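You operate a simulated robot arm through the tools that you are given. There is no shell and no other tool. Be economical: measure what you need, move in short steps, check, and stop when the job is done.

The job below is to be done with a simulated robot arm. You get a single attempt, and the scene is never put back.

## Task
Try the emergency stop: start a run, hit it, pull it out again, bring the ram down, switch off.
Fine: one run; hit it before the cube cracks; zero the screen before you switch off; leave the cube inside.

The check looks at the end state, three seconds after you hand in, the way a careful person would. Anything else that was tipped, shoved, dropped, spilled or broken makes it a failure.

## Robot
A 6-joint arm with a two-finger parallel gripper on a trunk, on a base that drives. Base frame: it is fixed to the floor where the robot stands at the start and does not move with it; the origin is under the middle of the robot, x ahead of it, y to its left, z up. Readings come in mm, degrees, newtons and seconds.
With the tool pointing down near the work surface it reaches from about 100 to 600 mm from the robot's upright axis, wherever it stands. Its first joint turns from -115.0 to 115.0 degrees. Places, roughly: 25 mm spacer [-500, -1000, 250]; cylinder [-500, -1000, 1000]; latch handle [700, 300, 1100]; main switch knob [500, -200, 1200]; rate dial [500, -200, 1400]; release valve knob [600, -100, 900]; screen [600, 0, 1300]; steel cap [-750, -1250, 750]. Payload 3.43 kg.
The tool frame sits at the grasp point between the pads (the TCP): z along the fingers, y along the line on which they close. The tips reach 34 mm beyond it. The gripper opens to 128 mm. The fingers are 24 mm wide and 12 mm thick; the gripper's body (48 by 130 mm) begins 96 mm behind the TCP.
Orientation is that of the tool frame in the base frame, as a unit quaternion [w, x, y, z]. With the fingers straight down and closing along the base's y, the tool's x points along the base's -x, its y along +y and its z along -z.

## Interface
- The arm moves only by the tool jog_arm. Its argument "increments" is a list that holds one entry, the list of rows, each a list of 6 numbers: the shift along the tool's x, y, z in m, then the turn, a rotation vector about the tool's x, y, z in degrees. In form: [[[x, y, z, ax, ay, az], ...]]. A call has 1 to 12 rows; each row is the pose to reach, as a shift and turn from the pose commanded when the call began, along the tool's axes at that moment. "claw" is the finger opening in m, from 0 to 0.128, set as the call begins (left out, the last holds). Each row takes 0.2 s and may step no farther than 50 mm and 8.6 degrees from the row before; otherwise, or with a gripper value out of range, the whole call is refused. Where a pose cannot be reached the arm comes as near as it can. A force on the tool above 90 N (or 10 N above the force at the start of the call, whichever is more), or a blocked arm, ends the call early, and 0.2 s more pass. The fingers move at their own pace (about 108 mm/s each) and stop on an object; they squeeze with about 24 N. The grip force told is the motor's: it shows also when the fingers shut on nothing. Time passes only in rows, and 0.2 s behind the last, so rows that repeat a pose let the fingers close. The reply holds the time, the measured pose of the TCP, the force on the tool along the base axes, the opening and the grip force, in the units named above and with some noise, with the torque about the TCP (base axes, N m) and any sound that the robot's microphone picked up.
- Cameras (640 x 400 px; columns grow to the right, rows downward): "scene" is now at [-17.3, 120.2, 1419]; the picture's right is [-0.78, -0.62, 0.00], its down [-0.14, 0.17, -0.97] and it looks along [0.61, -0.76, -0.22] (base axes); focal length 214 px, centre (320, 200). "wrist" rides on the gripper at [76, -11, -160] in the tool frame; the picture's right is [0.15, 0.99, 0.00], its down [-0.88, 0.13, -0.46] and it looks along [-0.45, 0.07, 0.89] (tool axes); focal length 234 px, centre (320, 200). There is no depth. A picture from a camera that has moved, and an enlarged one, comes with that camera's place and axes in the base frame and with its lens.
- capture(camera): a new picture of that camera. No time passes.
- move_column(by): slides the trunk up (or, below 0, down) by that many mm; the arm and the scene camera ride with it, the base frame stays. It gives what a move gives, with no picture.
- steer(legs): drives the robot by 1 to 6 legs, each [ahead, turn to the left] in mm and degrees, along the robot's own axes; the way and the turn of a leg run together, so that a leg with both is an arc; at most 1500 mm and 180 degrees a leg. The arm and the cameras ride along, it lands a little off, and it stops where it bumps. It gives what a move gives.
- turn_head(pan, tilt): turns the head with the scene camera to pan (to the left, within 103 degrees either way) and tilt (down, from -29 to 69), counted from straight ahead of the robot. It gives what a move gives.
- close_up(camera, box): a new picture of the part [left, top, right, bottom] of that camera's present view, enlarged. No time passes.
- hand_in(): hands the job in; it is judged then, once.

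Go step by step. Nothing tells you exact positions but the pictures and the camera data: compare them with the known pose of the tool, close in by small moves and look again before you grip or let go. The budget is 120 turns and 90 pictures, counting those below and the enlarged ones. Unless the task says otherwise, let go and move clear before handing in, and close with one line.

The tools are called after "Emit:" by a JSON object that holds its "op" and its "data". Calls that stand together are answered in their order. jog_arm: Moves the arm, as the interface text tells. Its arguments: {"type":"object","properties":{"increments":{"type":"array"},"claw":{"type":"number"}},"required":["increments"]} The other tools are called the same way: move_column (by) slides the trunk up or down; steer (legs) drives the base; turn_head (pan, tilt) turns the head that bears the scene camera; capture (camera) takes a picture; close_up (camera, box) takes an enlarged picture of a part of a camera's view; hand_in () hands the job in.

At the start:

```text
time_s: 0.0
ee_pos: [385.7, -76.4, 1473.7]
tcp_rot: [-0.001, 0.0, 1.0, 0.0]
contact_force: [-0.8, -0.3, 0.6]
torque: [0.0, 0.05, 0.0]
finger_gap: 128.1
gripper_force: 0.0
trunk travel left (down, up): [-650.0, 140.0]
robot x, y, heading: [-0.5, -3.1, -0.0]
head pan, tilt: [-51.5, 12.9]
```

scene: 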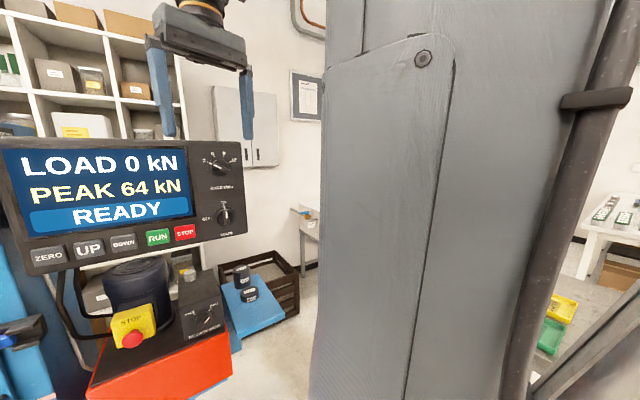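
wrist: 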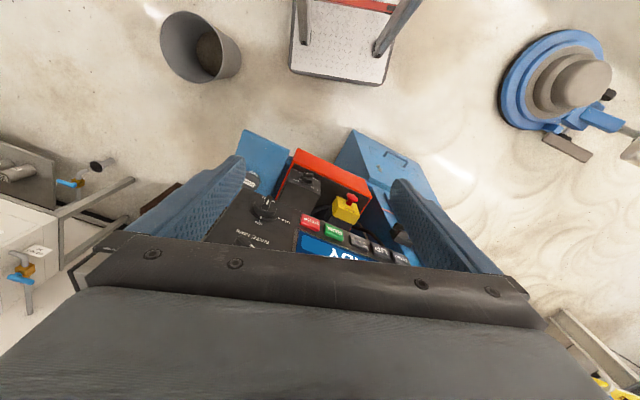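

I see the tester's panel at the left of the view (screen, keys, an emergency stop below). I'll turn the head toward it for a straight look.

Emit:
{"op": "turn_head", "data": {"pan": -10, "tilt": 15}}

Emit:
{"op": "capture", "data": {"camera": "scene"}}

```text
time_s: 1.1
ee_pos: [384.8, -77.0, 1473.3]
tcp_rot: [0.0, -0.001, 1.0, 0.0]
contact_force: [0.4, -0.9, 0.0]
torque: [0.01, 0.01, 0.0]
finger_gap: 127.8
gripper_force: 0.1
trunk travel left (down, up): [-650.0, 140.0]
robot x, y, heading: [3.5, -0.8, -0.0]
head pan, tilt: [-10.0, 15.0]
```

```text
87 pictures are left
camera scene: at [16.7, 176.9, 1415.6], right [-0.17, -0.98, 0.0], down [-0.25, 0.05, -0.97], along [0.95, -0.17, -0.26], focal length 214 px, centre (320, 200)
```

scene: 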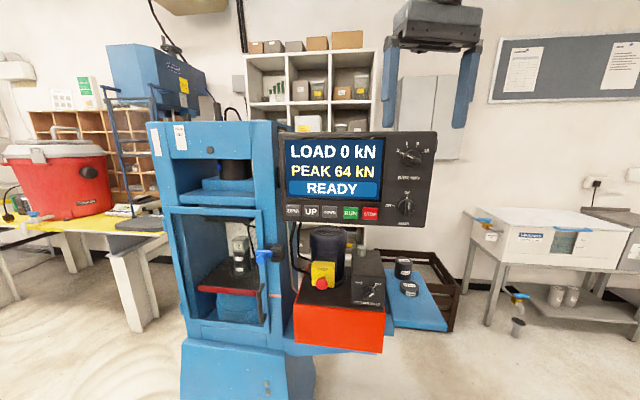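

Emit:
{"op": "close_up", "data": {"camera": "scene", "box": [270, 125, 450, 237]}}

Emit:
{"op": "close_up", "data": {"camera": "scene", "box": [150, 200, 310, 340]}}

Emit:
{"op": "close_up", "data": {"camera": "scene", "box": [280, 220, 460, 345]}}

```text
3.56 times, centred on (360, 181) of scene
camera zoom: at [16.7, 176.9, 1415.6], right [-0.17, -0.98, 0.0], down [-0.25, 0.05, -0.97], along [0.95, -0.17, -0.26], focal length 763 px, centre (178, 268)
```

zoom: 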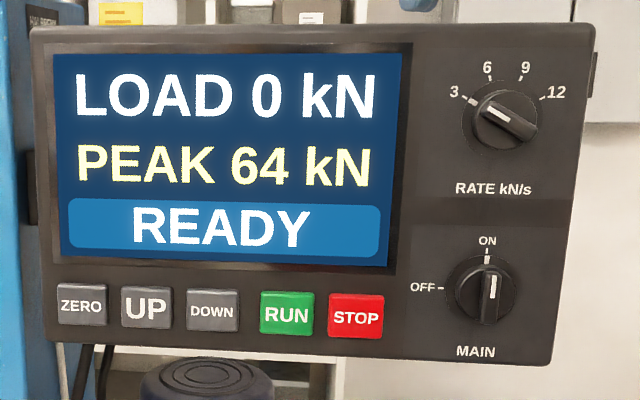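

```text
2.86 times, centred on (230, 270) of scene
camera zoom: at [16.7, 176.9, 1415.6], right [-0.17, -0.98, 0.0], down [-0.25, 0.05, -0.97], along [0.95, -0.17, -0.26], focal length 613 px, centre (577, 0)
```

zoom: 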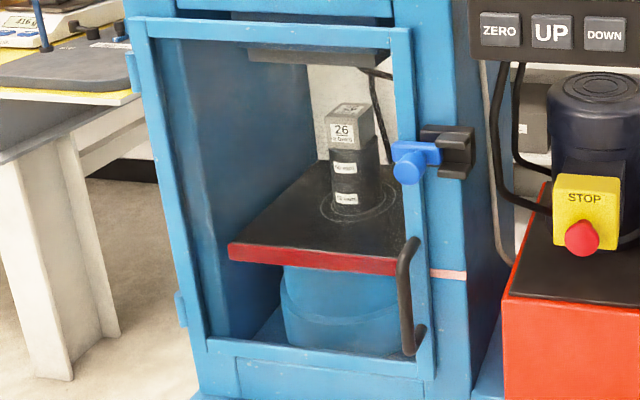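

```text
3.20 times, centred on (370, 282) of scene
camera zoom: at [16.7, 176.9, 1415.6], right [-0.17, -0.98, 0.0], down [-0.25, 0.05, -0.97], along [0.95, -0.17, -0.26], focal length 686 px, centre (160, -64)
```

zoom: 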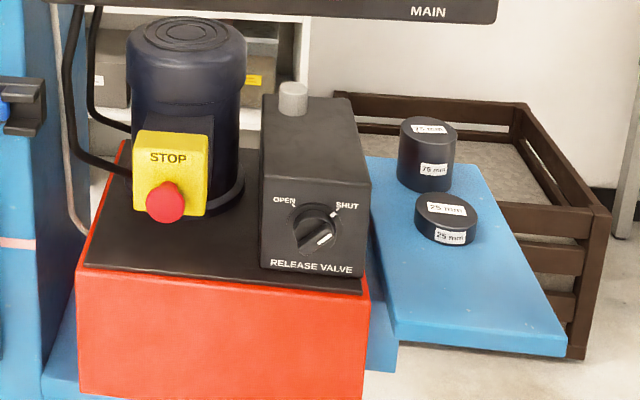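

Emit:
{"op": "close_up", "data": {"camera": "scene", "box": [390, 134, 434, 162]}}

Emit:
{"op": "close_up", "data": {"camera": "scene", "box": [346, 270, 390, 298]}}

Emit:
{"op": "close_up", "data": {"camera": "scene", "box": [205, 200, 285, 260]}}

```text
14.29 times, centred on (412, 148) of scene
camera zoom: at [16.7, 176.9, 1415.6], right [-0.17, -0.98, 0.0], down [-0.25, 0.05, -0.97], along [0.95, -0.17, -0.26], focal length 3064 px, centre (-994, 943)
```

zoom: 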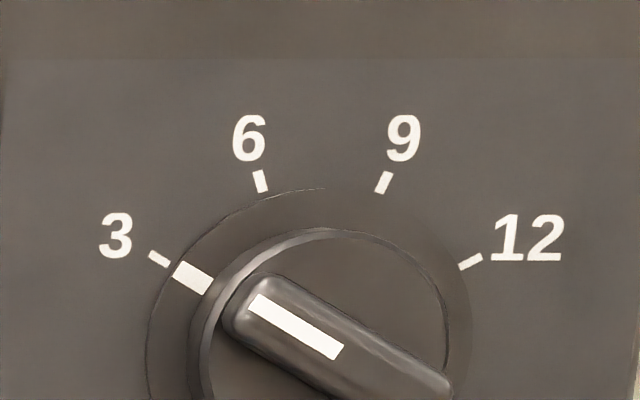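

```text
14.29 times, centred on (368, 284) of scene
camera zoom: at [16.7, 176.9, 1415.6], right [-0.17, -0.98, 0.0], down [-0.25, 0.05, -0.97], along [0.95, -0.17, -0.26], focal length 3064 px, centre (-366, -1000)
```

zoom: 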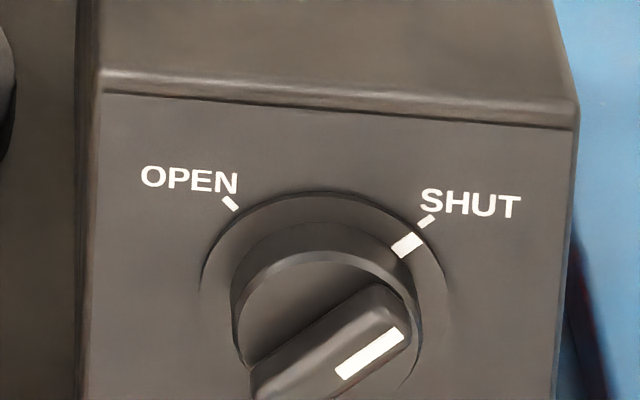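

```text
6.67 times, centred on (245, 230) of scene
camera zoom: at [16.7, 176.9, 1415.6], right [-0.17, -0.98, 0.0], down [-0.25, 0.05, -0.97], along [0.95, -0.17, -0.26], focal length 1430 px, centre (820, 0)
```

zoom: 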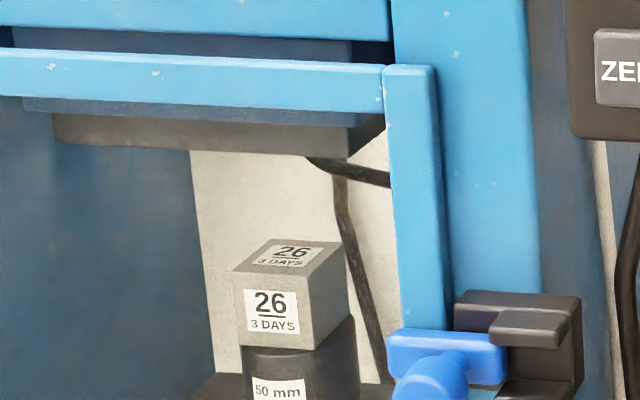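

Rate is 3, valve shut, main on, guard latched and the stop button looks out. I'll tip the tool to point forward, then move the trunk for a second view to triangulate.

Emit:
{"op": "jog_arm", "data": {"increments": [[[0, 0, 0, 0, -8.2, 0], [0, 0, 0, 0, -16.4, 0], [0, 0, 0, 0, -24.6, 0], [0, 0, 0, 0, -32.8, 0], [0, 0, 0, 0, -41, 0], [0, 0, 0, 0, -49.2, 0], [0, 0, 0, 0, -57.4, 0], [0, 0, 0, 0, -65.6, 0], [0, 0, 0, 0, -73.8, 0], [0, 0, 0, 0, -82, 0], [0, 0, 0, 0, -90, 0], [0, 0, 0, 0, -90, 0]]], "claw": 0.0}}

Emit:
{"op": "capture", "data": {"camera": "wrist"}}

Emit:
{"op": "capture", "data": {"camera": "scene"}}

```text
time_s: 3.7
ee_pos: [496.6, -236.8, 1426.8]
tcp_rot: [0.708, 0.0, 0.707, 0.0]
contact_force: [-0.4, -0.2, -0.1]
torque: [0.01, 0.0, 0.02]
finger_gap: 0.2
gripper_force: 23.6
out of reach, approached as far as the arm can: row 2, 3, 4, 5, 6, 7, 8, 9, 10, 11, 12
trunk travel left (down, up): [-650.0, 140.0]
robot x, y, heading: [1.2, -0.4, -0.3]
head pan, tilt: [-10.0, 15.0]
```

```text
80 pictures are left
camera wrist: at [336.2, -247.3, 1350.8], right [0.0, 0.99, -0.15], down [-0.46, 0.13, 0.88], along [0.89, 0.07, 0.45], focal length 234 px, centre (320, 200)
```

wrist: 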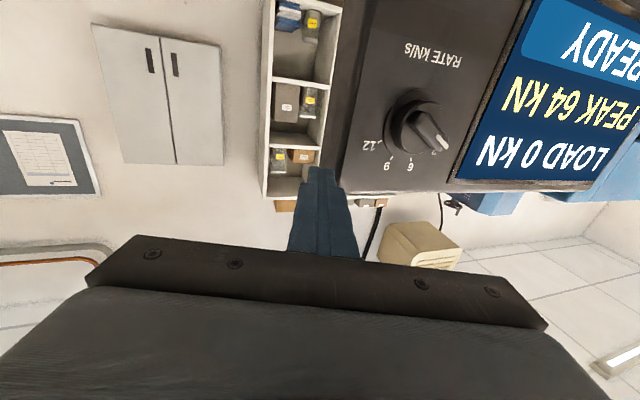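

```text
79 pictures are left
camera scene: at [16.7, 176.9, 1415.6], right [-0.17, -0.98, 0.0], down [-0.25, 0.04, -0.97], along [0.95, -0.17, -0.26], focal length 214 px, centre (320, 200)
```

scene: 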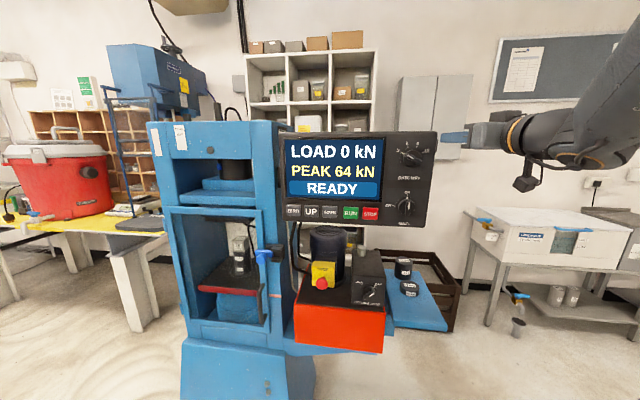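

The tool now points forward at about (497,-237,1427). The rate knob triangulates to about (549,-162,1375), so the robot is close; I'll back off a little and look again.

Emit:
{"op": "steer", "data": {"legs": [[-130, 0]]}}

Emit:
{"op": "jog_arm", "data": {"increments": [[[0, 0.04, 0, 0, 0, 0], [0.03, 0.08, 0, 0, 0, 0], [0.06, 0.12, 0, 0, 0, 0], [0.06, 0.16, 0, 0, 0, 0], [0.06, 0.16, 0, 0, 0, 0]]]}}

Emit:
{"op": "capture", "data": {"camera": "wrist"}}

Emit:
{"op": "capture", "data": {"camera": "scene"}}

```text
time_s: 5.0
ee_pos: [367.6, -237.4, 1428.4]
tcp_rot: [0.708, 0.0, 0.707, 0.0]
contact_force: [0.3, -0.8, -0.1]
torque: [0.02, 0.01, 0.0]
finger_gap: 0.0
gripper_force: 24.0
trunk travel left (down, up): [-650.0, 140.0]
robot x, y, heading: [-129.4, 0.1, -0.2]
head pan, tilt: [-10.0, 15.0]
```

```text
time_s: 6.2
ee_pos: [415.2, -93.3, 1328.9]
tcp_rot: [0.707, 0.001, 0.707, -0.001]
contact_force: [-0.2, -0.6, -0.4]
torque: [-0.01, -0.01, 0.02]
finger_gap: 0.0
gripper_force: 24.3
out of reach, approached as far as the arm can: row 1, 2, 3, 4, 5
trunk travel left (down, up): [-650.0, 140.0]
robot x, y, heading: [-130.2, 1.2, -0.0]
head pan, tilt: [-10.0, 15.0]
```

```text
78 pictures are left
camera wrist: at [253.6, -104.7, 1252.7], right [0.0, 0.99, -0.15], down [-0.46, 0.13, 0.88], along [0.89, 0.07, 0.45], focal length 234 px, centre (320, 200)
```

wrist: 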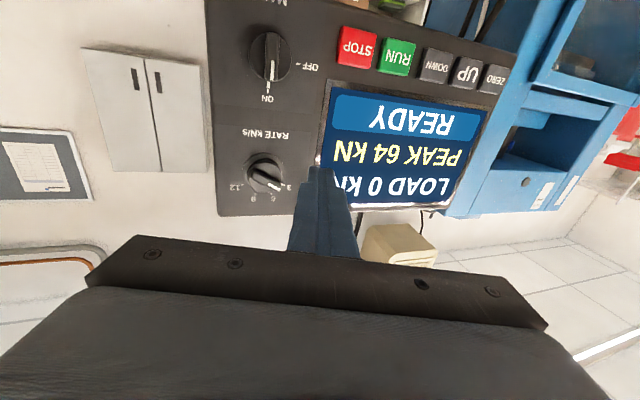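

```text
77 pictures are left
camera scene: at [-112.0, 177.2, 1415.6], right [-0.18, -0.98, 0.0], down [-0.25, 0.05, -0.97], along [0.95, -0.17, -0.26], focal length 214 px, centre (320, 200)
```

scene: 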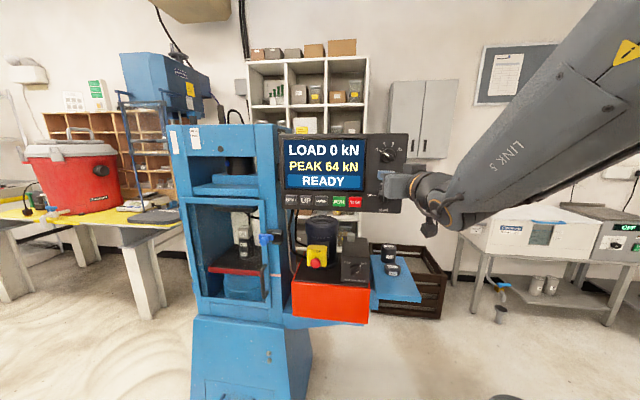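

RUN triangulates to about (589,-14,1216) and the panel is yawed roughly 15° and tilted back about 7°. I'll lower the trunk to view the stop button and valve with the wrist camera.

Emit:
{"op": "move_column", "data": {"by": -250}}

Emit:
{"op": "capture", "data": {"camera": "wrist"}}

Emit:
{"op": "capture", "data": {"camera": "scene"}}

```text
time_s: 8.7
ee_pos: [484.0, -93.8, 1080.4]
tcp_rot: [0.709, 0.0, 0.705, 0.0]
contact_force: [0.0, -0.8, -0.6]
torque: [0.01, 0.0, -0.02]
finger_gap: 0.2
gripper_force: 24.0
trunk travel left (down, up): [-400.0, 390.0]
robot x, y, heading: [-128.3, -2.8, -0.4]
head pan, tilt: [-10.0, 15.0]
```

```text
76 pictures are left
camera wrist: at [323.2, -105.9, 1003.3], right [0.0, 0.99, -0.15], down [-0.46, 0.13, 0.88], along [0.89, 0.07, 0.45], focal length 234 px, centre (320, 200)
```

wrist: 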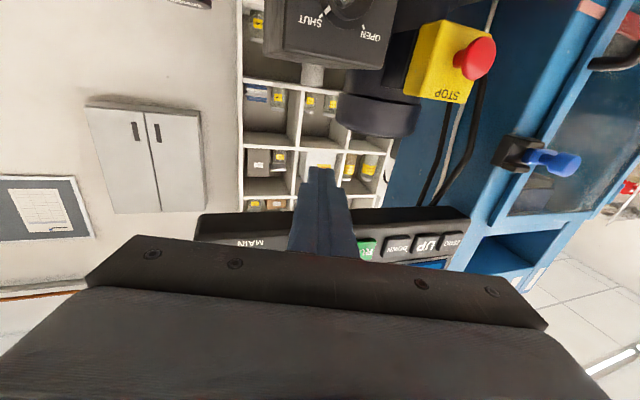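

```text
75 pictures are left
camera scene: at [-42.4, 176.9, 1165.6], right [-0.18, -0.98, 0.0], down [-0.25, 0.05, -0.97], along [0.95, -0.17, -0.26], focal length 214 px, centre (320, 200)
```

scene: 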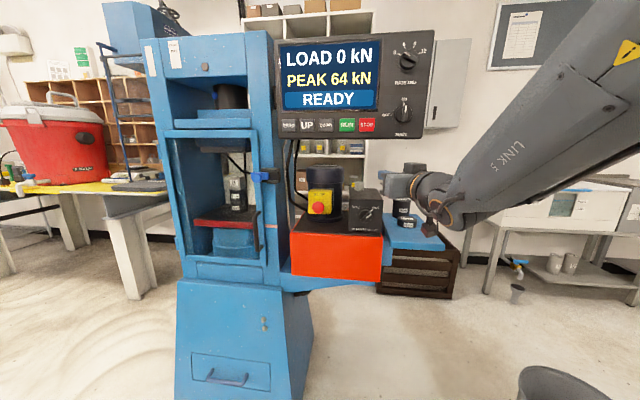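

The stop button is about (626,62,954). I'll yaw the tool 15° and first rehearse the standoff in front of the stop button.

Emit:
{"op": "jog_arm", "data": {"increments": [[[0.025, 0.035, 0.01, 3, 0, 0], [0.05, 0.07, 0.02, 6, 0, 0], [0.075, 0.105, 0.03, 9, 0, 0], [0.1, 0.14, 0.045, 12, 0, 0], [0.126, 0.175, 0.06, 15, 0, 0], [0.126, 0.175, 0.06, 15, 0, 0]]]}}

Emit:
{"op": "capture", "data": {"camera": "wrist"}}

Emit:
{"op": "capture", "data": {"camera": "scene"}}

```text
time_s: 10.1
ee_pos: [513.9, -132.4, 977.1]
tcp_rot: [0.7, 0.031, 0.712, -0.048]
contact_force: [0.8, -0.2, -0.6]
torque: [-0.02, -0.03, -0.01]
finger_gap: 0.0
gripper_force: 23.9
out of reach, approached as far as the arm can: row 1, 2, 3, 4, 5, 6
trunk travel left (down, up): [-400.0, 390.0]
robot x, y, heading: [-129.3, -0.8, -0.3]
head pan, tilt: [-10.0, 15.0]
```

```text
74 pictures are left
camera wrist: at [351.1, -126.6, 903.4], right [0.11, 0.98, -0.17], down [-0.42, 0.2, 0.88], along [0.9, -0.02, 0.43], focal length 234 px, centre (320, 200)
```

wrist: 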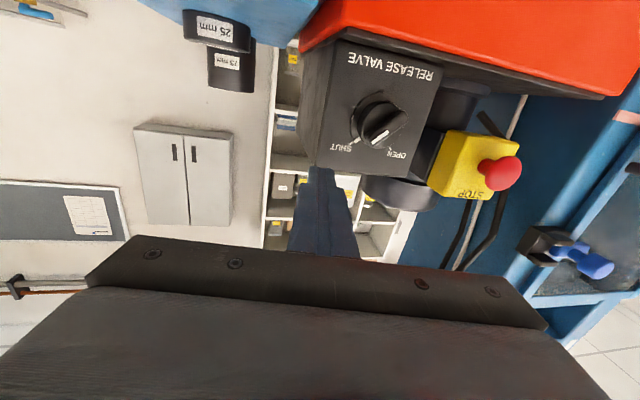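

```text
73 pictures are left
camera scene: at [-42.6, 177.0, 1165.6], right [-0.18, -0.98, 0.0], down [-0.25, 0.05, -0.97], along [0.95, -0.17, -0.26], focal length 214 px, centre (320, 200)
```

scene: 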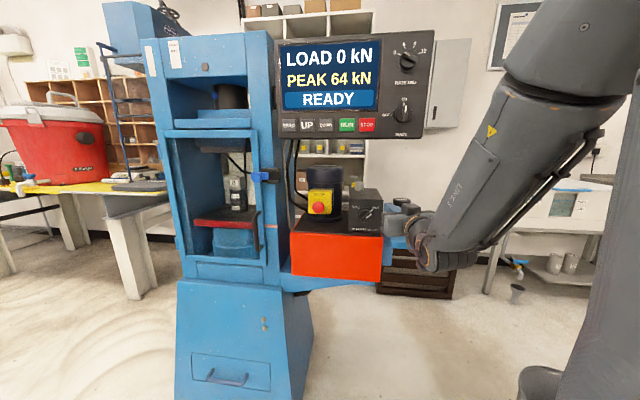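

The arm is too folded at this height, with the forearm coming steeply from above. I want to back off and lower the trunk more, so I'll check behind first.

Emit:
{"op": "turn_head", "data": {"pan": 103, "tilt": 35}}

Emit:
{"op": "capture", "data": {"camera": "scene"}}

Emit:
{"op": "turn_head", "data": {"pan": -103, "tilt": 35}}

Emit:
{"op": "capture", "data": {"camera": "scene"}}

```text
time_s: 12.1
ee_pos: [514.0, -132.6, 977.6]
tcp_rot: [0.699, 0.031, 0.713, -0.049]
contact_force: [0.0, -1.9, 0.7]
torque: [0.06, 0.0, -0.01]
finger_gap: 0.2
gripper_force: 23.8
trunk travel left (down, up): [-400.0, 390.0]
robot x, y, heading: [-129.4, -2.6, 0.1]
head pan, tilt: [103.0, 35.0]
```

```text
72 pictures are left
camera scene: at [-153.9, 279.2, 1133.6], right [0.97, 0.22, 0.0], down [0.13, -0.56, -0.82], along [-0.18, 0.8, -0.57], focal length 214 px, centre (320, 200)
```

scene: 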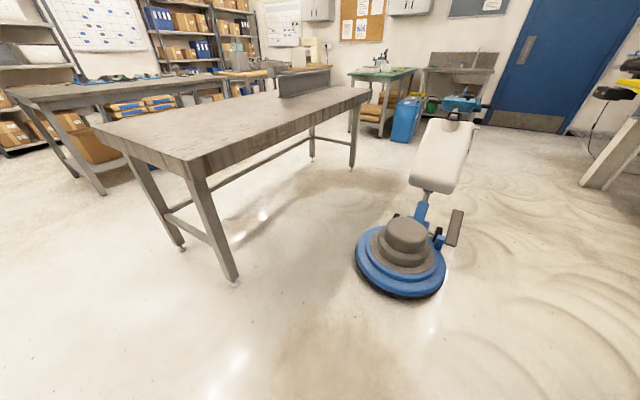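

```text
time_s: 15.1
ee_pos: [515.0, -133.3, 978.1]
tcp_rot: [0.699, 0.031, 0.712, -0.049]
contact_force: [0.1, -0.2, -0.6]
torque: [0.02, -0.04, 0.04]
finger_gap: 0.0
gripper_force: 23.9
trunk travel left (down, up): [-400.0, 390.0]
robot x, y, heading: [-129.0, 0.8, -0.3]
head pan, tilt: [-103.0, 35.0]
```

```text
71 pictures are left
camera scene: at [-154.3, 107.6, 1133.6], right [-0.97, 0.23, 0.0], down [0.13, 0.56, -0.82], along [-0.19, -0.8, -0.57], focal length 214 px, centre (320, 200)
```

scene: 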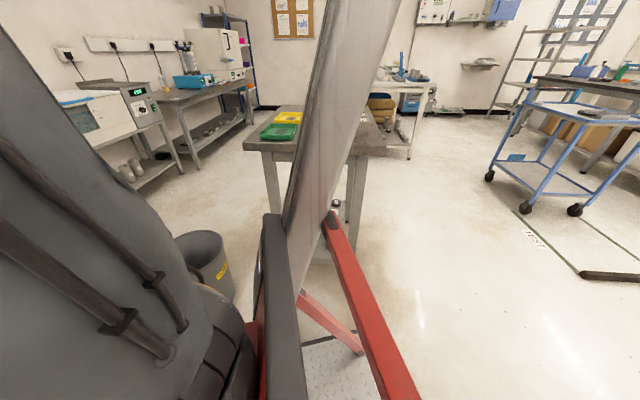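

Floor behind is clear. I'll back 200 mm, and lower the trunk 250 mm.

Emit:
{"op": "steer", "data": {"legs": [[-200, 0]]}}

Emit:
{"op": "move_column", "data": {"by": -250}}

Emit:
{"op": "turn_head", "data": {"pan": -15, "tilt": 5}}

Emit:
{"op": "capture", "data": {"camera": "scene"}}

```text
time_s: 16.6
ee_pos: [318.7, -128.5, 976.7]
tcp_rot: [0.7, 0.03, 0.712, -0.047]
contact_force: [-0.7, -0.1, -0.8]
torque: [-0.01, 0.0, -0.05]
finger_gap: 0.0
gripper_force: 24.3
trunk travel left (down, up): [-400.0, 390.0]
robot x, y, heading: [-323.7, 0.5, 0.0]
head pan, tilt: [-103.0, 35.0]
```

```text
time_s: 19.2
ee_pos: [387.6, -128.7, 728.0]
tcp_rot: [0.7, 0.03, 0.712, -0.047]
contact_force: [1.2, 0.6, -0.7]
torque: [0.0, -0.03, 0.0]
finger_gap: 0.0
gripper_force: 24.1
trunk travel left (down, up): [-150.0, 640.0]
robot x, y, heading: [-324.2, 2.3, 0.2]
head pan, tilt: [-103.0, 35.0]
```

```text
time_s: 20.8
ee_pos: [386.5, -129.6, 726.9]
tcp_rot: [0.699, 0.029, 0.713, -0.047]
contact_force: [-0.4, -0.1, 0.3]
torque: [0.02, -0.02, 0.01]
finger_gap: 0.0
gripper_force: 24.1
trunk travel left (down, up): [-150.0, 640.0]
robot x, y, heading: [-325.1, 4.2, 0.1]
head pan, tilt: [-15.0, 5.0]
```

```text
70 pictures are left
camera scene: at [-172.6, 169.9, 931.8], right [-0.26, -0.97, 0.0], down [-0.08, 0.02, -1.0], along [0.96, -0.26, -0.09], focal length 214 px, centre (320, 200)
```

scene: 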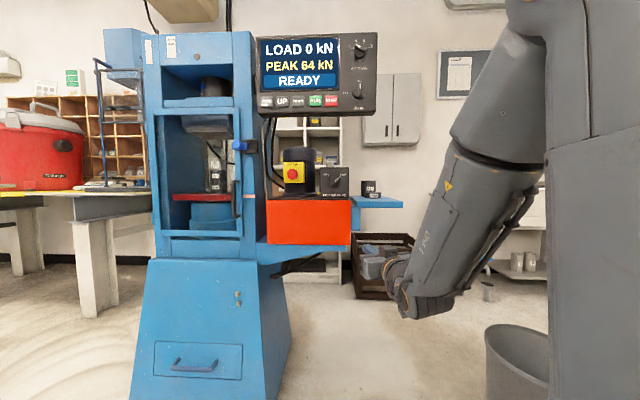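

The arm is low and clear. I'll raise it and shift left to a point in front of the stop button, still well back.

Emit:
{"op": "jog_arm", "data": {"increments": [[[-0.033, 0.03, 0, 1.2, 0, 0], [-0.066, 0.06, 0, 2.4, 0, 0], [-0.1, 0.09, 0.01, 3.6, 0, 0], [-0.133, 0.12, 0.02, 4.8, 0, 0], [-0.166, 0.15, 0.03, 6, 0, 0], [-0.2, 0.18, 0.04, 7.2, 0, 0], [-0.232, 0.21, 0.05, 8.7, 0, 0], [-0.232, 0.21, 0.05, 8.7, 0, 0]]]}}

Emit:
{"op": "capture", "data": {"camera": "scene"}}

```text
time_s: 22.6
ee_pos: [449.8, -91.6, 974.0]
tcp_rot: [0.688, -0.009, 0.72, -0.089]
contact_force: [-0.1, 0.3, -0.8]
torque: [-0.01, 0.0, 0.03]
finger_gap: 0.2
gripper_force: 23.7
out of reach, approached as far as the arm can: row 1, 2, 3, 4, 5, 6, 7, 8
trunk travel left (down, up): [-150.0, 640.0]
robot x, y, heading: [-323.9, -0.6, 0.2]
head pan, tilt: [-15.0, 5.0]
```

```text
69 pictures are left
camera scene: at [-172.7, 170.0, 931.8], right [-0.26, -0.97, 0.0], down [-0.08, 0.02, -1.0], along [0.96, -0.26, -0.09], focal length 214 px, centre (320, 200)
```

scene: 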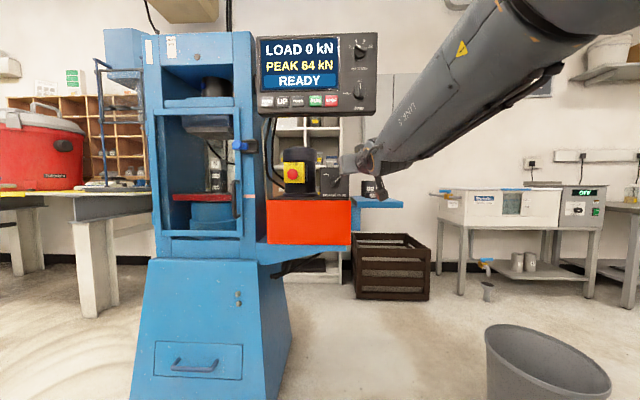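

The arm keeps being reported out of reach even for easy poses, so my commanded pose may have drifted from the real one. A short test move to the right will show that.

Emit:
{"op": "jog_arm", "data": {"increments": [[[0, -0.05, 0, 0, 0, 0], [0, -0.1, 0, 0, 0, 0], [0, -0.1, 0, 0, 0, 0]]]}}

```text
time_s: 23.4
ee_pos: [434.8, -190.0, 989.6]
tcp_rot: [0.688, -0.008, 0.72, -0.089]
contact_force: [0.3, -0.1, 0.5]
torque: [-0.03, 0.02, 0.0]
finger_gap: 0.1
gripper_force: 24.0
trunk travel left (down, up): [-150.0, 640.0]
robot x, y, heading: [-326.9, 1.5, -0.1]
head pan, tilt: [-15.0, 5.0]
```

That move was followed exactly, so the limit is real, not drift. I'll straighten the orientation here (yaw -15°, no roll) and see if that is reachable.

Emit:
{"op": "jog_arm", "data": {"increments": [[[0, 0, 0, 4.2, -0.75, 4.05], [0, 0, 0, 8.46, -1.5, 8.1], [0, 0, 0, 8.46, -1.5, 8.1]]]}}

Emit:
{"op": "capture", "data": {"camera": "scene"}}

```text
time_s: 24.2
ee_pos: [431.8, -188.7, 992.6]
tcp_rot: [0.701, 0.093, 0.701, -0.094]
contact_force: [0.7, 0.7, 0.5]
torque: [-0.03, 0.01, 0.0]
finger_gap: 0.0
gripper_force: 24.1
trunk travel left (down, up): [-150.0, 640.0]
robot x, y, heading: [-323.1, 0.9, -0.0]
head pan, tilt: [-15.0, 5.0]
```

```text
68 pictures are left
camera scene: at [-172.6, 170.0, 931.8], right [-0.26, -0.97, 0.0], down [-0.08, 0.02, -1.0], along [0.96, -0.26, -0.09], focal length 214 px, centre (320, 200)
```

scene: 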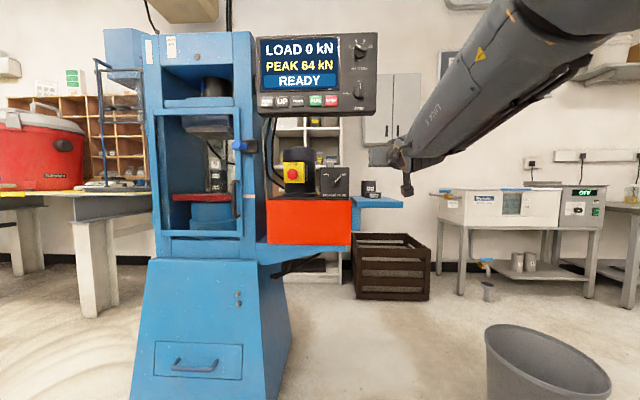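

Orientation is reached. Now I'll move straight left in small steps to find the limit.

Emit:
{"op": "jog_arm", "data": {"increments": [[[0, 0.0386, -0.0104, 0, 0, 0], [0, 0.0772, -0.0208, 0, 0, 0], [0, 0.1158, -0.0312, 0, 0, 0], [0, 0.1544, -0.0416, 0, 0, 0], [0, 0.193, -0.052, 0, 0, 0]]]}}

```text
time_s: 25.4
ee_pos: [422.7, -133.4, 979.4]
tcp_rot: [0.686, 0.073, 0.72, -0.067]
contact_force: [0.0, -0.1, -0.5]
torque: [-0.01, 0.01, 0.01]
finger_gap: 0.1
gripper_force: 24.0
out of reach, approached as far as the arm can: row 1, 2, 3, 4, 5
trunk travel left (down, up): [-150.0, 640.0]
robot x, y, heading: [-326.8, 3.0, 0.1]
head pan, tilt: [-15.0, 5.0]
```

The tool evidently can't bend upward past the forearm, so I need a flatter, more extended forearm. I'll back 200 mm more and extend the arm instead.

Emit:
{"op": "steer", "data": {"legs": [[-220, 0]]}}

Emit:
{"op": "jog_arm", "data": {"increments": [[[0, 0, 0.04, 0, 0, 0], [0, 0, 0.08, 0, 0, 0], [0, 0, 0.12, 0, 0, 0], [0, 0.02, 0.16, 0, 0, 0], [0, 0.06, 0.18, 0, 0, 0], [0, 0.1, 0.2, 0, 0, 0], [0, 0.14, 0.2, 0, 0, 0], [0, 0.18, 0.2, 0, 0, 0]]]}}

Emit:
{"op": "capture", "data": {"camera": "scene"}}

```text
time_s: 27.1
ee_pos: [206.0, -130.9, 978.7]
tcp_rot: [0.687, 0.072, 0.721, -0.065]
contact_force: [-0.8, -0.7, -0.3]
torque: [0.0, 0.0, 0.01]
finger_gap: 0.1
gripper_force: 24.0
trunk travel left (down, up): [-150.0, 640.0]
robot x, y, heading: [-540.1, -0.5, 0.4]
head pan, tilt: [-15.0, 5.0]
```

```text
time_s: 28.9
ee_pos: [438.0, -82.0, 994.6]
tcp_rot: [0.677, -0.023, 0.731, -0.08]
contact_force: [0.0, 0.5, -0.3]
torque: [0.0, 0.02, 0.04]
finger_gap: 0.0
gripper_force: 23.4
out of reach, approached as far as the arm can: row 3, 4, 5, 6, 7, 8
trunk travel left (down, up): [-150.0, 640.0]
robot x, y, heading: [-537.4, 1.0, 0.4]
head pan, tilt: [-15.0, 5.0]
```

```text
67 pictures are left
camera scene: at [-390.0, 169.7, 931.8], right [-0.25, -0.97, 0.0], down [-0.08, 0.02, -1.0], along [0.96, -0.25, -0.09], focal length 214 px, centre (320, 200)
```

scene: 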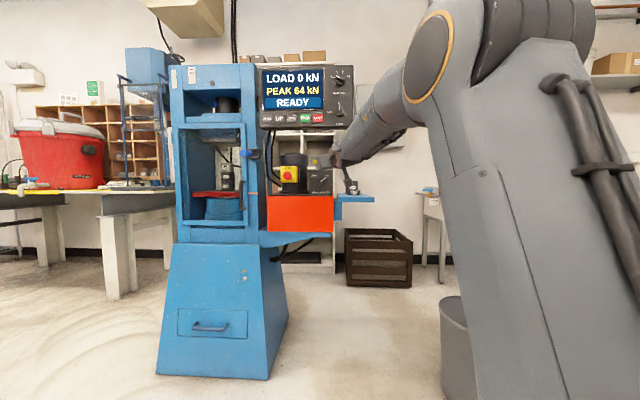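

The elbow stays high, so I'll lower the trunk the rest of the way and pitch the tool about 20° down, which suits the forearm.

Emit:
{"op": "move_column", "data": {"by": -150}}

Emit:
{"op": "jog_arm", "data": {"increments": [[[-0.03, 0, -0.02, 0, 7, 0], [-0.06, 0, -0.04, 0, 14, 0], [-0.09, 0.03, -0.04, 0, 21, 0], [-0.12, 0.06, -0.04, 2, 21, 0], [-0.13, 0.1, -0.04, 4, 21, 0], [-0.13, 0.14, -0.04, 6, 21, 0], [-0.13, 0.17, -0.04, 8, 21, 0]]]}}

Emit:
{"op": "capture", "data": {"camera": "scene"}}

```text
time_s: 30.6
ee_pos: [438.4, -79.2, 844.3]
tcp_rot: [0.677, -0.022, 0.732, -0.078]
contact_force: [0.3, 0.8, 0.0]
torque: [-0.02, 0.01, -0.03]
finger_gap: 0.0
gripper_force: 24.1
trunk travel left (down, up): [0.0, 790.0]
robot x, y, heading: [-545.3, -1.2, 0.5]
head pan, tilt: [-15.0, 5.0]
```

```text
time_s: 32.2
ee_pos: [420.7, 108.9, 948.3]
tcp_rot: [0.532, 0.039, 0.835, -0.131]
contact_force: [-1.1, 0.2, -0.1]
torque: [0.02, 0.03, 0.0]
finger_gap: 0.0
gripper_force: 23.6
out of reach, approached as far as the arm can: row 1, 2, 3
trunk travel left (down, up): [0.0, 790.0]
robot x, y, heading: [-541.2, -0.4, 0.2]
head pan, tilt: [-15.0, 5.0]
```

```text
66 pictures are left
camera scene: at [-348.3, 170.0, 781.8], right [-0.25, -0.97, 0.0], down [-0.08, 0.02, -1.0], along [0.96, -0.25, -0.09], focal length 214 px, centre (320, 200)
```

scene: 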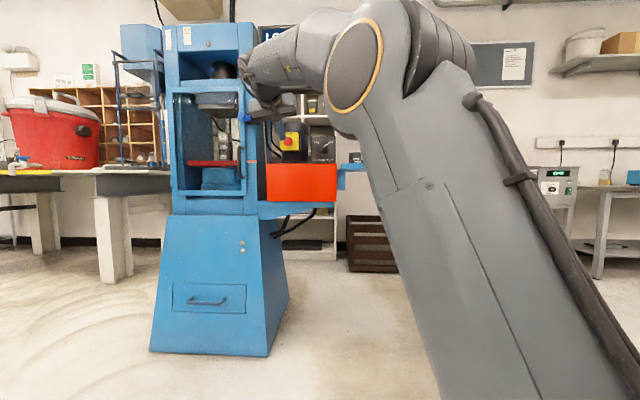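

This pose is fully reached: TCP (421,109,948), pitched about 23° down. Now I'll rise to the standoff in front of RUN (and level the roll) to check it's reachable.

Emit:
{"op": "jog_arm", "data": {"increments": [[[-0.036, -0.0195, -0.01, 0, 0, 1.6], [-0.073, -0.039, -0.02, 0, 0, 3.2], [-0.109, -0.0585, -0.03, 0, 0, 4.8], [-0.146, -0.078, -0.04, 0, 0, 6.4], [-0.182, -0.0975, -0.05, 0, 0, 8], [-0.218, -0.117, -0.06, 0, 0, 9.6], [-0.255, -0.1365, -0.07, 0, 0, 11.2], [-0.255, -0.1365, -0.07, 0, 0, 11.2]]]}}

Emit:
{"op": "capture", "data": {"camera": "wrist"}}

Emit:
{"op": "capture", "data": {"camera": "scene"}}

```text
time_s: 34.0
ee_pos: [352.6, 27.4, 1089.2]
tcp_rot: [0.542, 0.12, 0.828, -0.078]
contact_force: [0.7, -0.3, 0.0]
torque: [0.0, -0.02, -0.02]
finger_gap: 0.0
gripper_force: 24.2
out of reach, approached as far as the arm can: row 2, 3, 4, 5, 6, 7, 8
trunk travel left (down, up): [0.0, 790.0]
robot x, y, heading: [-540.8, -1.2, 0.4]
head pan, tilt: [-15.0, 5.0]
```

```text
65 pictures are left
camera wrist: at [178.8, 66.7, 1083.1], right [0.23, 0.97, -0.13], down [-0.03, 0.14, 0.99], along [0.97, -0.22, 0.06], focal length 234 px, centre (320, 200)
```

wrist: 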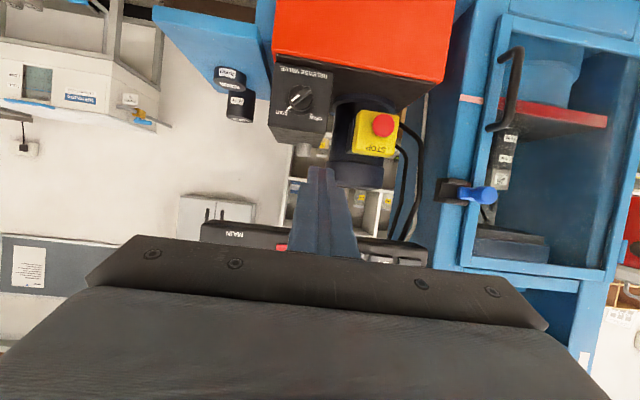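

```text
64 pictures are left
camera scene: at [-348.3, 170.1, 781.8], right [-0.25, -0.97, 0.0], down [-0.08, 0.02, -1.0], along [0.96, -0.25, -0.09], focal length 214 px, centre (320, 200)
```

scene: 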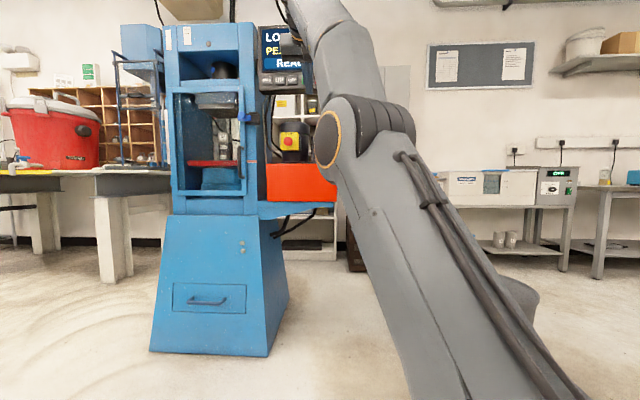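

The arm is now at full stretch upward. I'll raise the trunk 200 mm and drive in 180 mm, which puts RUN within easy reach and the stop button reachable with a short trunk drop.

Emit:
{"op": "move_column", "data": {"by": 200}}

Emit:
{"op": "steer", "data": {"legs": [[180, 0]]}}

Emit:
{"op": "capture", "data": {"camera": "wrist"}}

Emit:
{"op": "capture", "data": {"camera": "scene"}}

```text
time_s: 36.2
ee_pos: [303.4, 16.6, 1287.6]
tcp_rot: [0.542, 0.119, 0.828, -0.078]
contact_force: [-0.3, -0.9, 0.6]
torque: [-0.01, 0.03, 0.03]
finger_gap: 0.0
gripper_force: 23.8
trunk travel left (down, up): [-200.0, 590.0]
robot x, y, heading: [-543.5, 1.2, 0.6]
head pan, tilt: [-15.0, 5.0]
```

```text
time_s: 37.7
ee_pos: [482.3, 16.7, 1285.2]
tcp_rot: [0.543, 0.121, 0.827, -0.08]
contact_force: [0.6, -0.5, -0.8]
torque: [-0.02, -0.02, -0.02]
finger_gap: 0.0
gripper_force: 23.7
trunk travel left (down, up): [-200.0, 590.0]
robot x, y, heading: [-361.0, 1.6, 0.2]
head pan, tilt: [-15.0, 5.0]
```

```text
63 pictures are left
camera wrist: at [309.1, 57.0, 1280.9], right [0.23, 0.96, -0.13], down [-0.03, 0.14, 0.99], along [0.97, -0.22, 0.06], focal length 234 px, centre (320, 200)
```

wrist: 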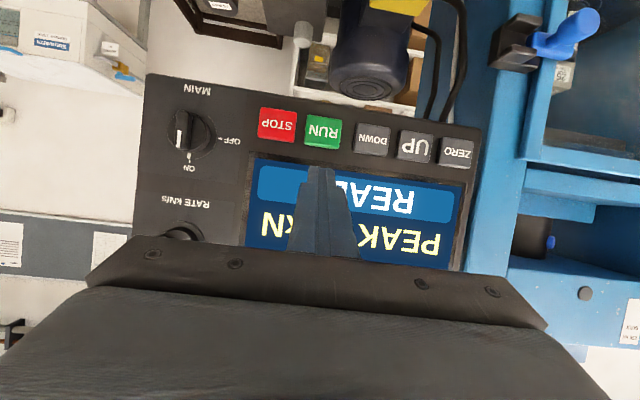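

```text
62 pictures are left
camera scene: at [-223.4, 170.5, 981.8], right [-0.25, -0.97, 0.0], down [-0.08, 0.02, -1.0], along [0.96, -0.25, -0.09], focal length 214 px, centre (320, 200)
```

scene: 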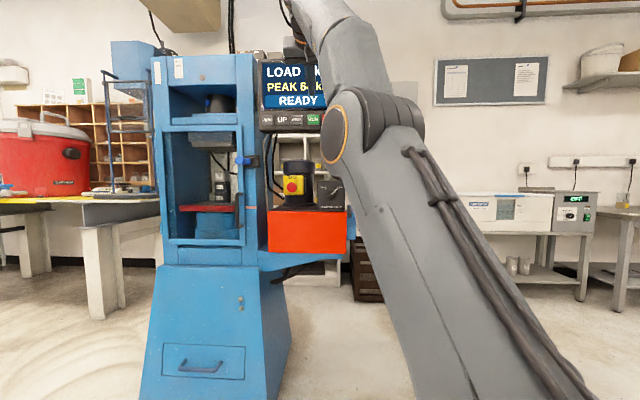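

RUN re-triangulates at (589,-14,1216), and the tool is level. I'll go to a standoff ~35 mm in front of RUN.

Emit:
{"op": "jog_arm", "data": {"increments": [[[0.018, 0, 0.029, 0, 0, 0], [0.0356, 0, 0.0574, 0, 0, 0], [0.0356, 0, 0.0574, 0, 0, 0]]]}}

Emit:
{"op": "capture", "data": {"camera": "wrist"}}

Emit:
{"op": "capture", "data": {"camera": "scene"}}

```text
time_s: 38.5
ee_pos: [530.1, 4.3, 1249.0]
tcp_rot: [0.541, 0.121, 0.828, -0.08]
contact_force: [0.2, -0.9, 0.3]
torque: [-0.03, -0.01, -0.03]
finger_gap: 0.1
gripper_force: 24.3
out of reach, approached as far as the arm can: row 1, 2, 3
trunk travel left (down, up): [-200.0, 590.0]
robot x, y, heading: [-360.6, 0.5, 0.3]
head pan, tilt: [-15.0, 5.0]
```

```text
61 pictures are left
camera wrist: at [358.5, 45.2, 1243.6], right [0.23, 0.96, -0.13], down [-0.02, 0.14, 0.99], along [0.97, -0.22, 0.06], focal length 234 px, centre (320, 200)
```

wrist: 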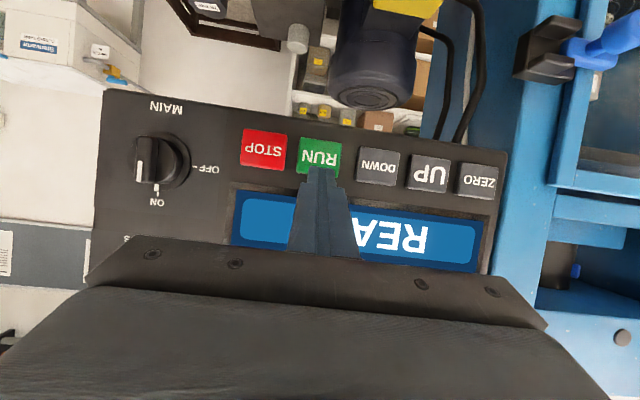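

```text
60 pictures are left
camera scene: at [-223.5, 170.5, 981.8], right [-0.25, -0.97, 0.0], down [-0.08, 0.02, -1.0], along [0.96, -0.25, -0.09], focal length 214 px, centre (320, 200)
```

scene: 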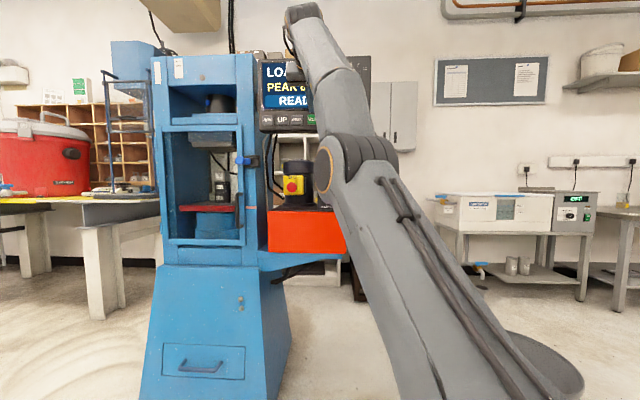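

Still at the arm's edge of reach. I'll raise the trunk 100 mm and come down with the arm.

Emit:
{"op": "move_column", "data": {"by": 100}}

Emit:
{"op": "jog_arm", "data": {"increments": [[[0.04, 0, 0.02, 0, 0, 0], [0.08, 0, 0.035, 0, 0, 0], [0.103, 0, 0.059, 0, 0, 0], [0.103, 0, 0.059, 0, 0, 0]]]}}

Emit:
{"op": "capture", "data": {"camera": "wrist"}}

Emit:
{"op": "capture", "data": {"camera": "scene"}}

```text
time_s: 39.9
ee_pos: [510.4, 7.2, 1349.4]
tcp_rot: [0.542, 0.12, 0.828, -0.08]
contact_force: [1.1, -0.1, 0.8]
torque: [0.0, -0.03, -0.02]
finger_gap: 0.0
gripper_force: 23.7
trunk travel left (down, up): [-300.0, 490.0]
robot x, y, heading: [-360.6, -1.4, 0.4]
head pan, tilt: [-15.0, 5.0]
```

```text
time_s: 40.9
ee_pos: [525.3, 3.0, 1232.3]
tcp_rot: [0.544, 0.12, 0.827, -0.079]
contact_force: [-0.4, -1.0, -0.4]
torque: [0.0, 0.02, -0.03]
finger_gap: 0.3
gripper_force: 24.0
trunk travel left (down, up): [-300.0, 490.0]
robot x, y, heading: [-358.3, -2.2, 0.1]
head pan, tilt: [-15.0, 5.0]
```

```text
59 pictures are left
camera wrist: at [351.4, 43.9, 1225.6], right [0.23, 0.96, -0.13], down [-0.03, 0.14, 0.99], along [0.97, -0.22, 0.06], focal length 234 px, centre (320, 200)
```

wrist: 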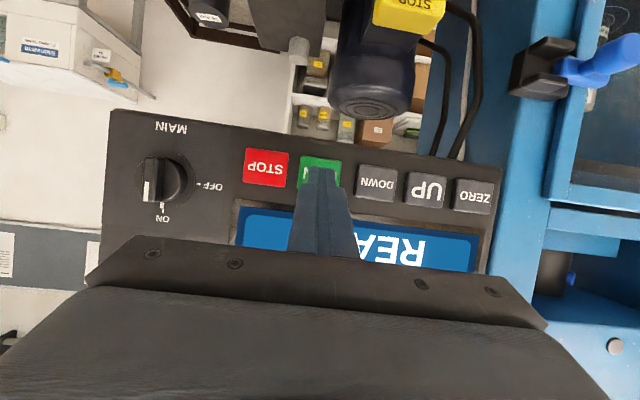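

```text
58 pictures are left
camera scene: at [-251.3, 170.4, 1081.8], right [-0.25, -0.97, 0.0], down [-0.08, 0.02, -1.0], along [0.96, -0.25, -0.09], focal length 214 px, centre (320, 200)
```

scene: 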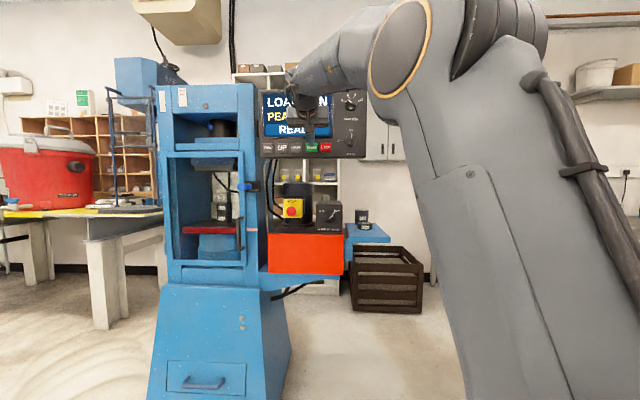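

Standoff at RUN is good. I'll rehearse the route to the stop button once: back off and left, trunk down 200.

Emit:
{"op": "jog_arm", "data": {"increments": [[[0.015, 0.025, -0.04, 0, 0, 0], [0.03, 0.055, -0.07, 0, 0, 0], [0.03, 0.055, -0.07, 0, 0, 0]]]}}

Emit:
{"op": "move_column", "data": {"by": -220}}

Emit:
{"op": "capture", "data": {"camera": "wrist"}}

Emit:
{"op": "capture", "data": {"camera": "scene"}}

```text
time_s: 41.7
ee_pos: [465.4, 77.3, 1231.7]
tcp_rot: [0.542, 0.121, 0.828, -0.079]
contact_force: [0.2, -0.4, 0.0]
torque: [-0.02, 0.01, -0.02]
finger_gap: 0.0
gripper_force: 24.0
trunk travel left (down, up): [-300.0, 490.0]
robot x, y, heading: [-360.2, 0.6, 0.3]
head pan, tilt: [-15.0, 5.0]
```

```text
time_s: 44.0
ee_pos: [465.0, 78.0, 1011.9]
tcp_rot: [0.543, 0.12, 0.827, -0.079]
contact_force: [-0.4, 0.0, 0.6]
torque: [-0.03, 0.02, -0.01]
finger_gap: 0.0
gripper_force: 24.3
trunk travel left (down, up): [-80.0, 710.0]
robot x, y, heading: [-363.9, -1.9, 0.4]
head pan, tilt: [-15.0, 5.0]
```

```text
57 pictures are left
camera wrist: at [291.1, 118.3, 1004.8], right [0.23, 0.96, -0.13], down [-0.03, 0.14, 0.99], along [0.97, -0.22, 0.06], focal length 234 px, centre (320, 200)
```

wrist: 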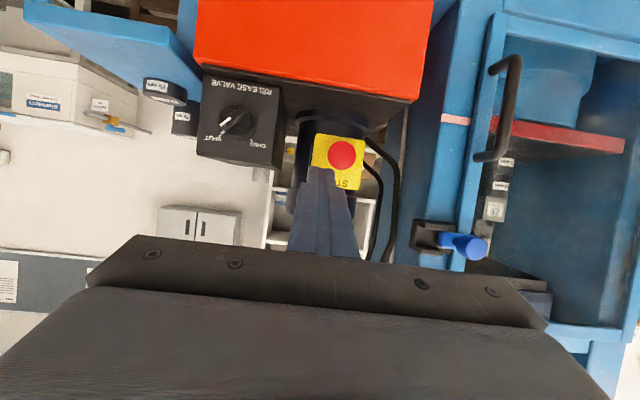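

```text
56 pictures are left
camera scene: at [-190.0, 170.7, 861.8], right [-0.25, -0.97, 0.0], down [-0.08, 0.02, -1.0], along [0.96, -0.25, -0.09], focal length 214 px, centre (320, 200)
```

scene: 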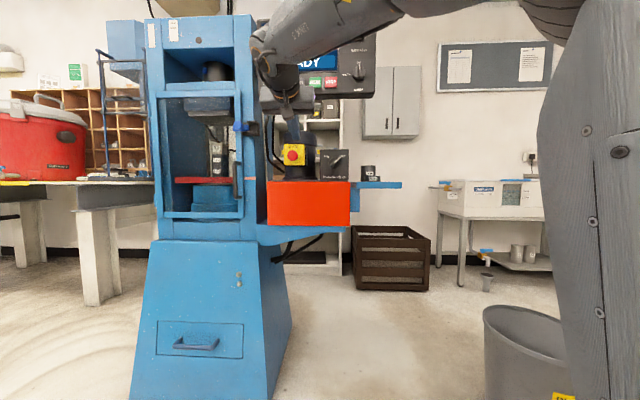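

The trunk move keeps x and y, so the route is simple. The stop re-triangulates to about (626,65,956); I'll rehearse the final standoff.

Emit:
{"op": "jog_arm", "data": {"increments": [[[0.0015, 0.01, 0.032, 0, 0, 0], [0.003, 0.021, 0.064, 0, 0, 0], [0.004, 0.031, 0.096, 0, 0, 0], [0.004, 0.031, 0.096, 0, 0, 0]]]}}

Emit:
{"op": "capture", "data": {"camera": "wrist"}}

Emit:
{"op": "close_up", "data": {"camera": "scene", "box": [240, 80, 400, 200]}}

```text
time_s: 45.0
ee_pos: [557.3, 87.4, 970.7]
tcp_rot: [0.543, 0.121, 0.827, -0.08]
contact_force: [-0.2, 0.4, -1.3]
torque: [-0.01, 0.01, 0.0]
finger_gap: 0.0
gripper_force: 24.0
trunk travel left (down, up): [-80.0, 710.0]
robot x, y, heading: [-358.2, 0.3, 0.4]
head pan, tilt: [-15.0, 5.0]
```

```text
55 pictures are left
camera wrist: at [383.8, 127.2, 964.8], right [0.23, 0.96, -0.13], down [-0.03, 0.14, 0.99], along [0.97, -0.22, 0.06], focal length 234 px, centre (320, 200)
```

wrist: 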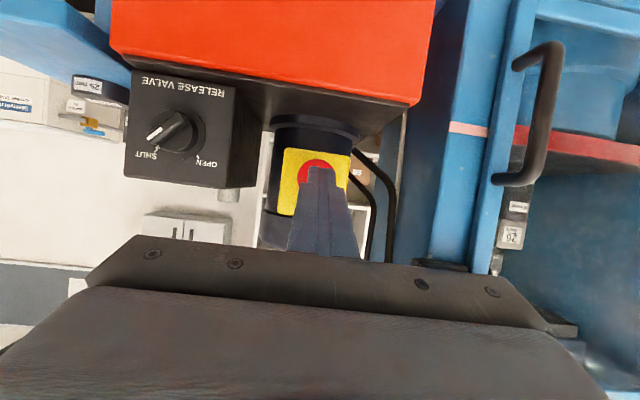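

```text
3.33 times, centred on (320, 140) of scene
camera zoom: at [-190.1, 170.7, 861.8], right [-0.25, -0.97, 0.0], down [-0.08, 0.02, -1.0], along [0.96, -0.25, -0.09], focal length 715 px, centre (320, 400)
```

zoom: 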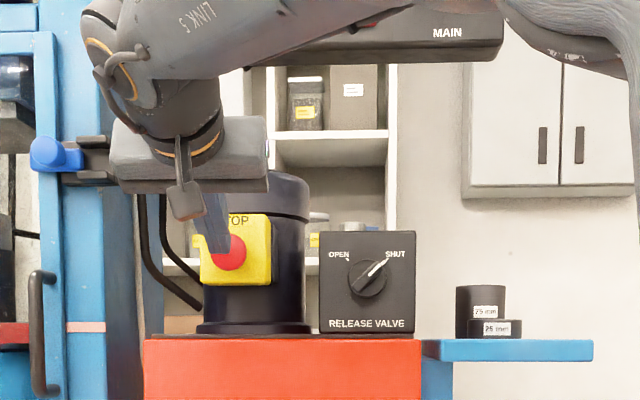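

Alignment is good (I'll aim ~5 mm lower when hitting). Back up to the RUN standoff now.

Emit:
{"op": "jog_arm", "data": {"increments": [[[-0.0015, -0.01, -0.032, 0, 0, 0], [-0.003, -0.021, -0.064, 0, 0, 0], [-0.004, -0.031, -0.096, 0, 0, 0]]]}}

Emit:
{"op": "move_column", "data": {"by": 220}}

Emit:
{"op": "jog_arm", "data": {"increments": [[[-0.015, -0.028, 0.035, 0, 0, 0], [-0.03, -0.055, 0.07, 0, 0, 0], [-0.03, -0.055, 0.07, 0, 0, 0]]]}}

Emit:
{"op": "close_up", "data": {"camera": "wrist", "box": [230, 120, 430, 245]}}

```text
time_s: 45.8
ee_pos: [464.0, 78.3, 1012.1]
tcp_rot: [0.543, 0.119, 0.828, -0.078]
contact_force: [0.8, 0.0, 0.1]
torque: [0.0, -0.02, -0.04]
finger_gap: 0.2
gripper_force: 23.5
trunk travel left (down, up): [-80.0, 710.0]
robot x, y, heading: [-359.5, -1.4, 0.4]
head pan, tilt: [-15.0, 5.0]
```

```text
time_s: 48.1
ee_pos: [465.6, 78.0, 1230.5]
tcp_rot: [0.543, 0.12, 0.827, -0.079]
contact_force: [0.3, 0.3, -0.5]
torque: [0.01, 0.04, -0.01]
finger_gap: 0.1
gripper_force: 23.9
trunk travel left (down, up): [-300.0, 490.0]
robot x, y, heading: [-360.1, -1.4, 0.2]
head pan, tilt: [-15.0, 5.0]
```

```text
time_s: 48.9
ee_pos: [520.7, 7.3, 1229.6]
tcp_rot: [0.543, 0.121, 0.827, -0.08]
contact_force: [0.3, -0.6, 0.5]
torque: [0.03, 0.01, -0.02]
finger_gap: 0.0
gripper_force: 23.6
trunk travel left (down, up): [-300.0, 490.0]
robot x, y, heading: [-360.0, 1.4, 0.2]
head pan, tilt: [-15.0, 5.0]
```

```text
3.20 times, centred on (330, 182) of wrist
camera zoom: at [347.1, 47.0, 1223.7], right [0.23, 0.96, -0.13], down [-0.03, 0.14, 0.99], along [0.97, -0.22, 0.06], focal length 749 px, centre (288, 256)
```

zoom: 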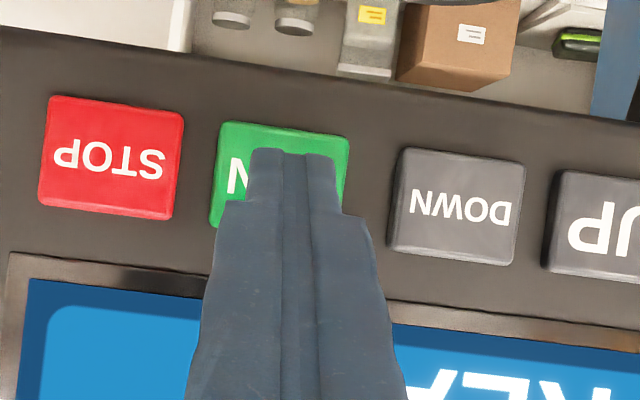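

Tip lined up on RUN. Pushing along the panel normal in small steps.

Emit:
{"op": "jog_arm", "data": {"increments": [[[-0.008, 0.0006, 0.0183, 0, 0, 0], [-0.0119, 0.0009, 0.0275, 0, 0, 0], [-0.0139, 0.001, 0.0321, 0, 0, 0], [-0.0151, 0.0011, 0.0348, 0, 0, 0]]]}}

Emit:
{"op": "close_up", "data": {"camera": "scene", "box": [240, 70, 400, 180]}}

```text
time_s: 49.9
ee_pos: [559.8, -4.5, 1231.9]
tcp_rot: [0.543, 0.121, 0.827, -0.079]
contact_force: [-2.5, 0.2, 1.0]
torque: [0.02, 0.01, -0.01]
finger_gap: 0.0
gripper_force: 23.7
trunk travel left (down, up): [-300.0, 490.0]
robot x, y, heading: [-360.6, 0.2, 0.4]
head pan, tilt: [-15.0, 5.0]
heard: click
```

```text
3.64 times, centred on (320, 125) of scene
camera zoom: at [-251.4, 170.4, 1081.8], right [-0.25, -0.97, 0.0], down [-0.08, 0.02, -1.0], along [0.96, -0.25, -0.09], focal length 780 px, centre (320, 473)
```

zoom: 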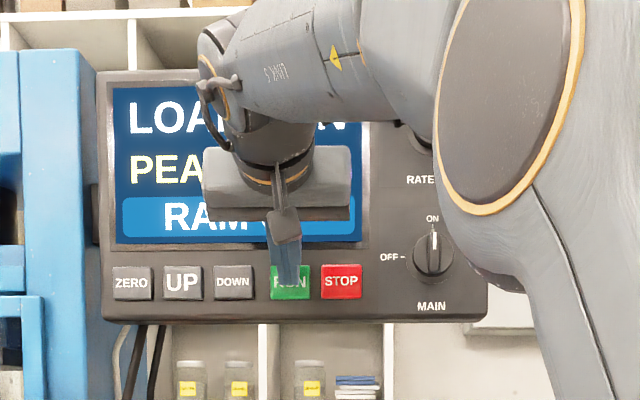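

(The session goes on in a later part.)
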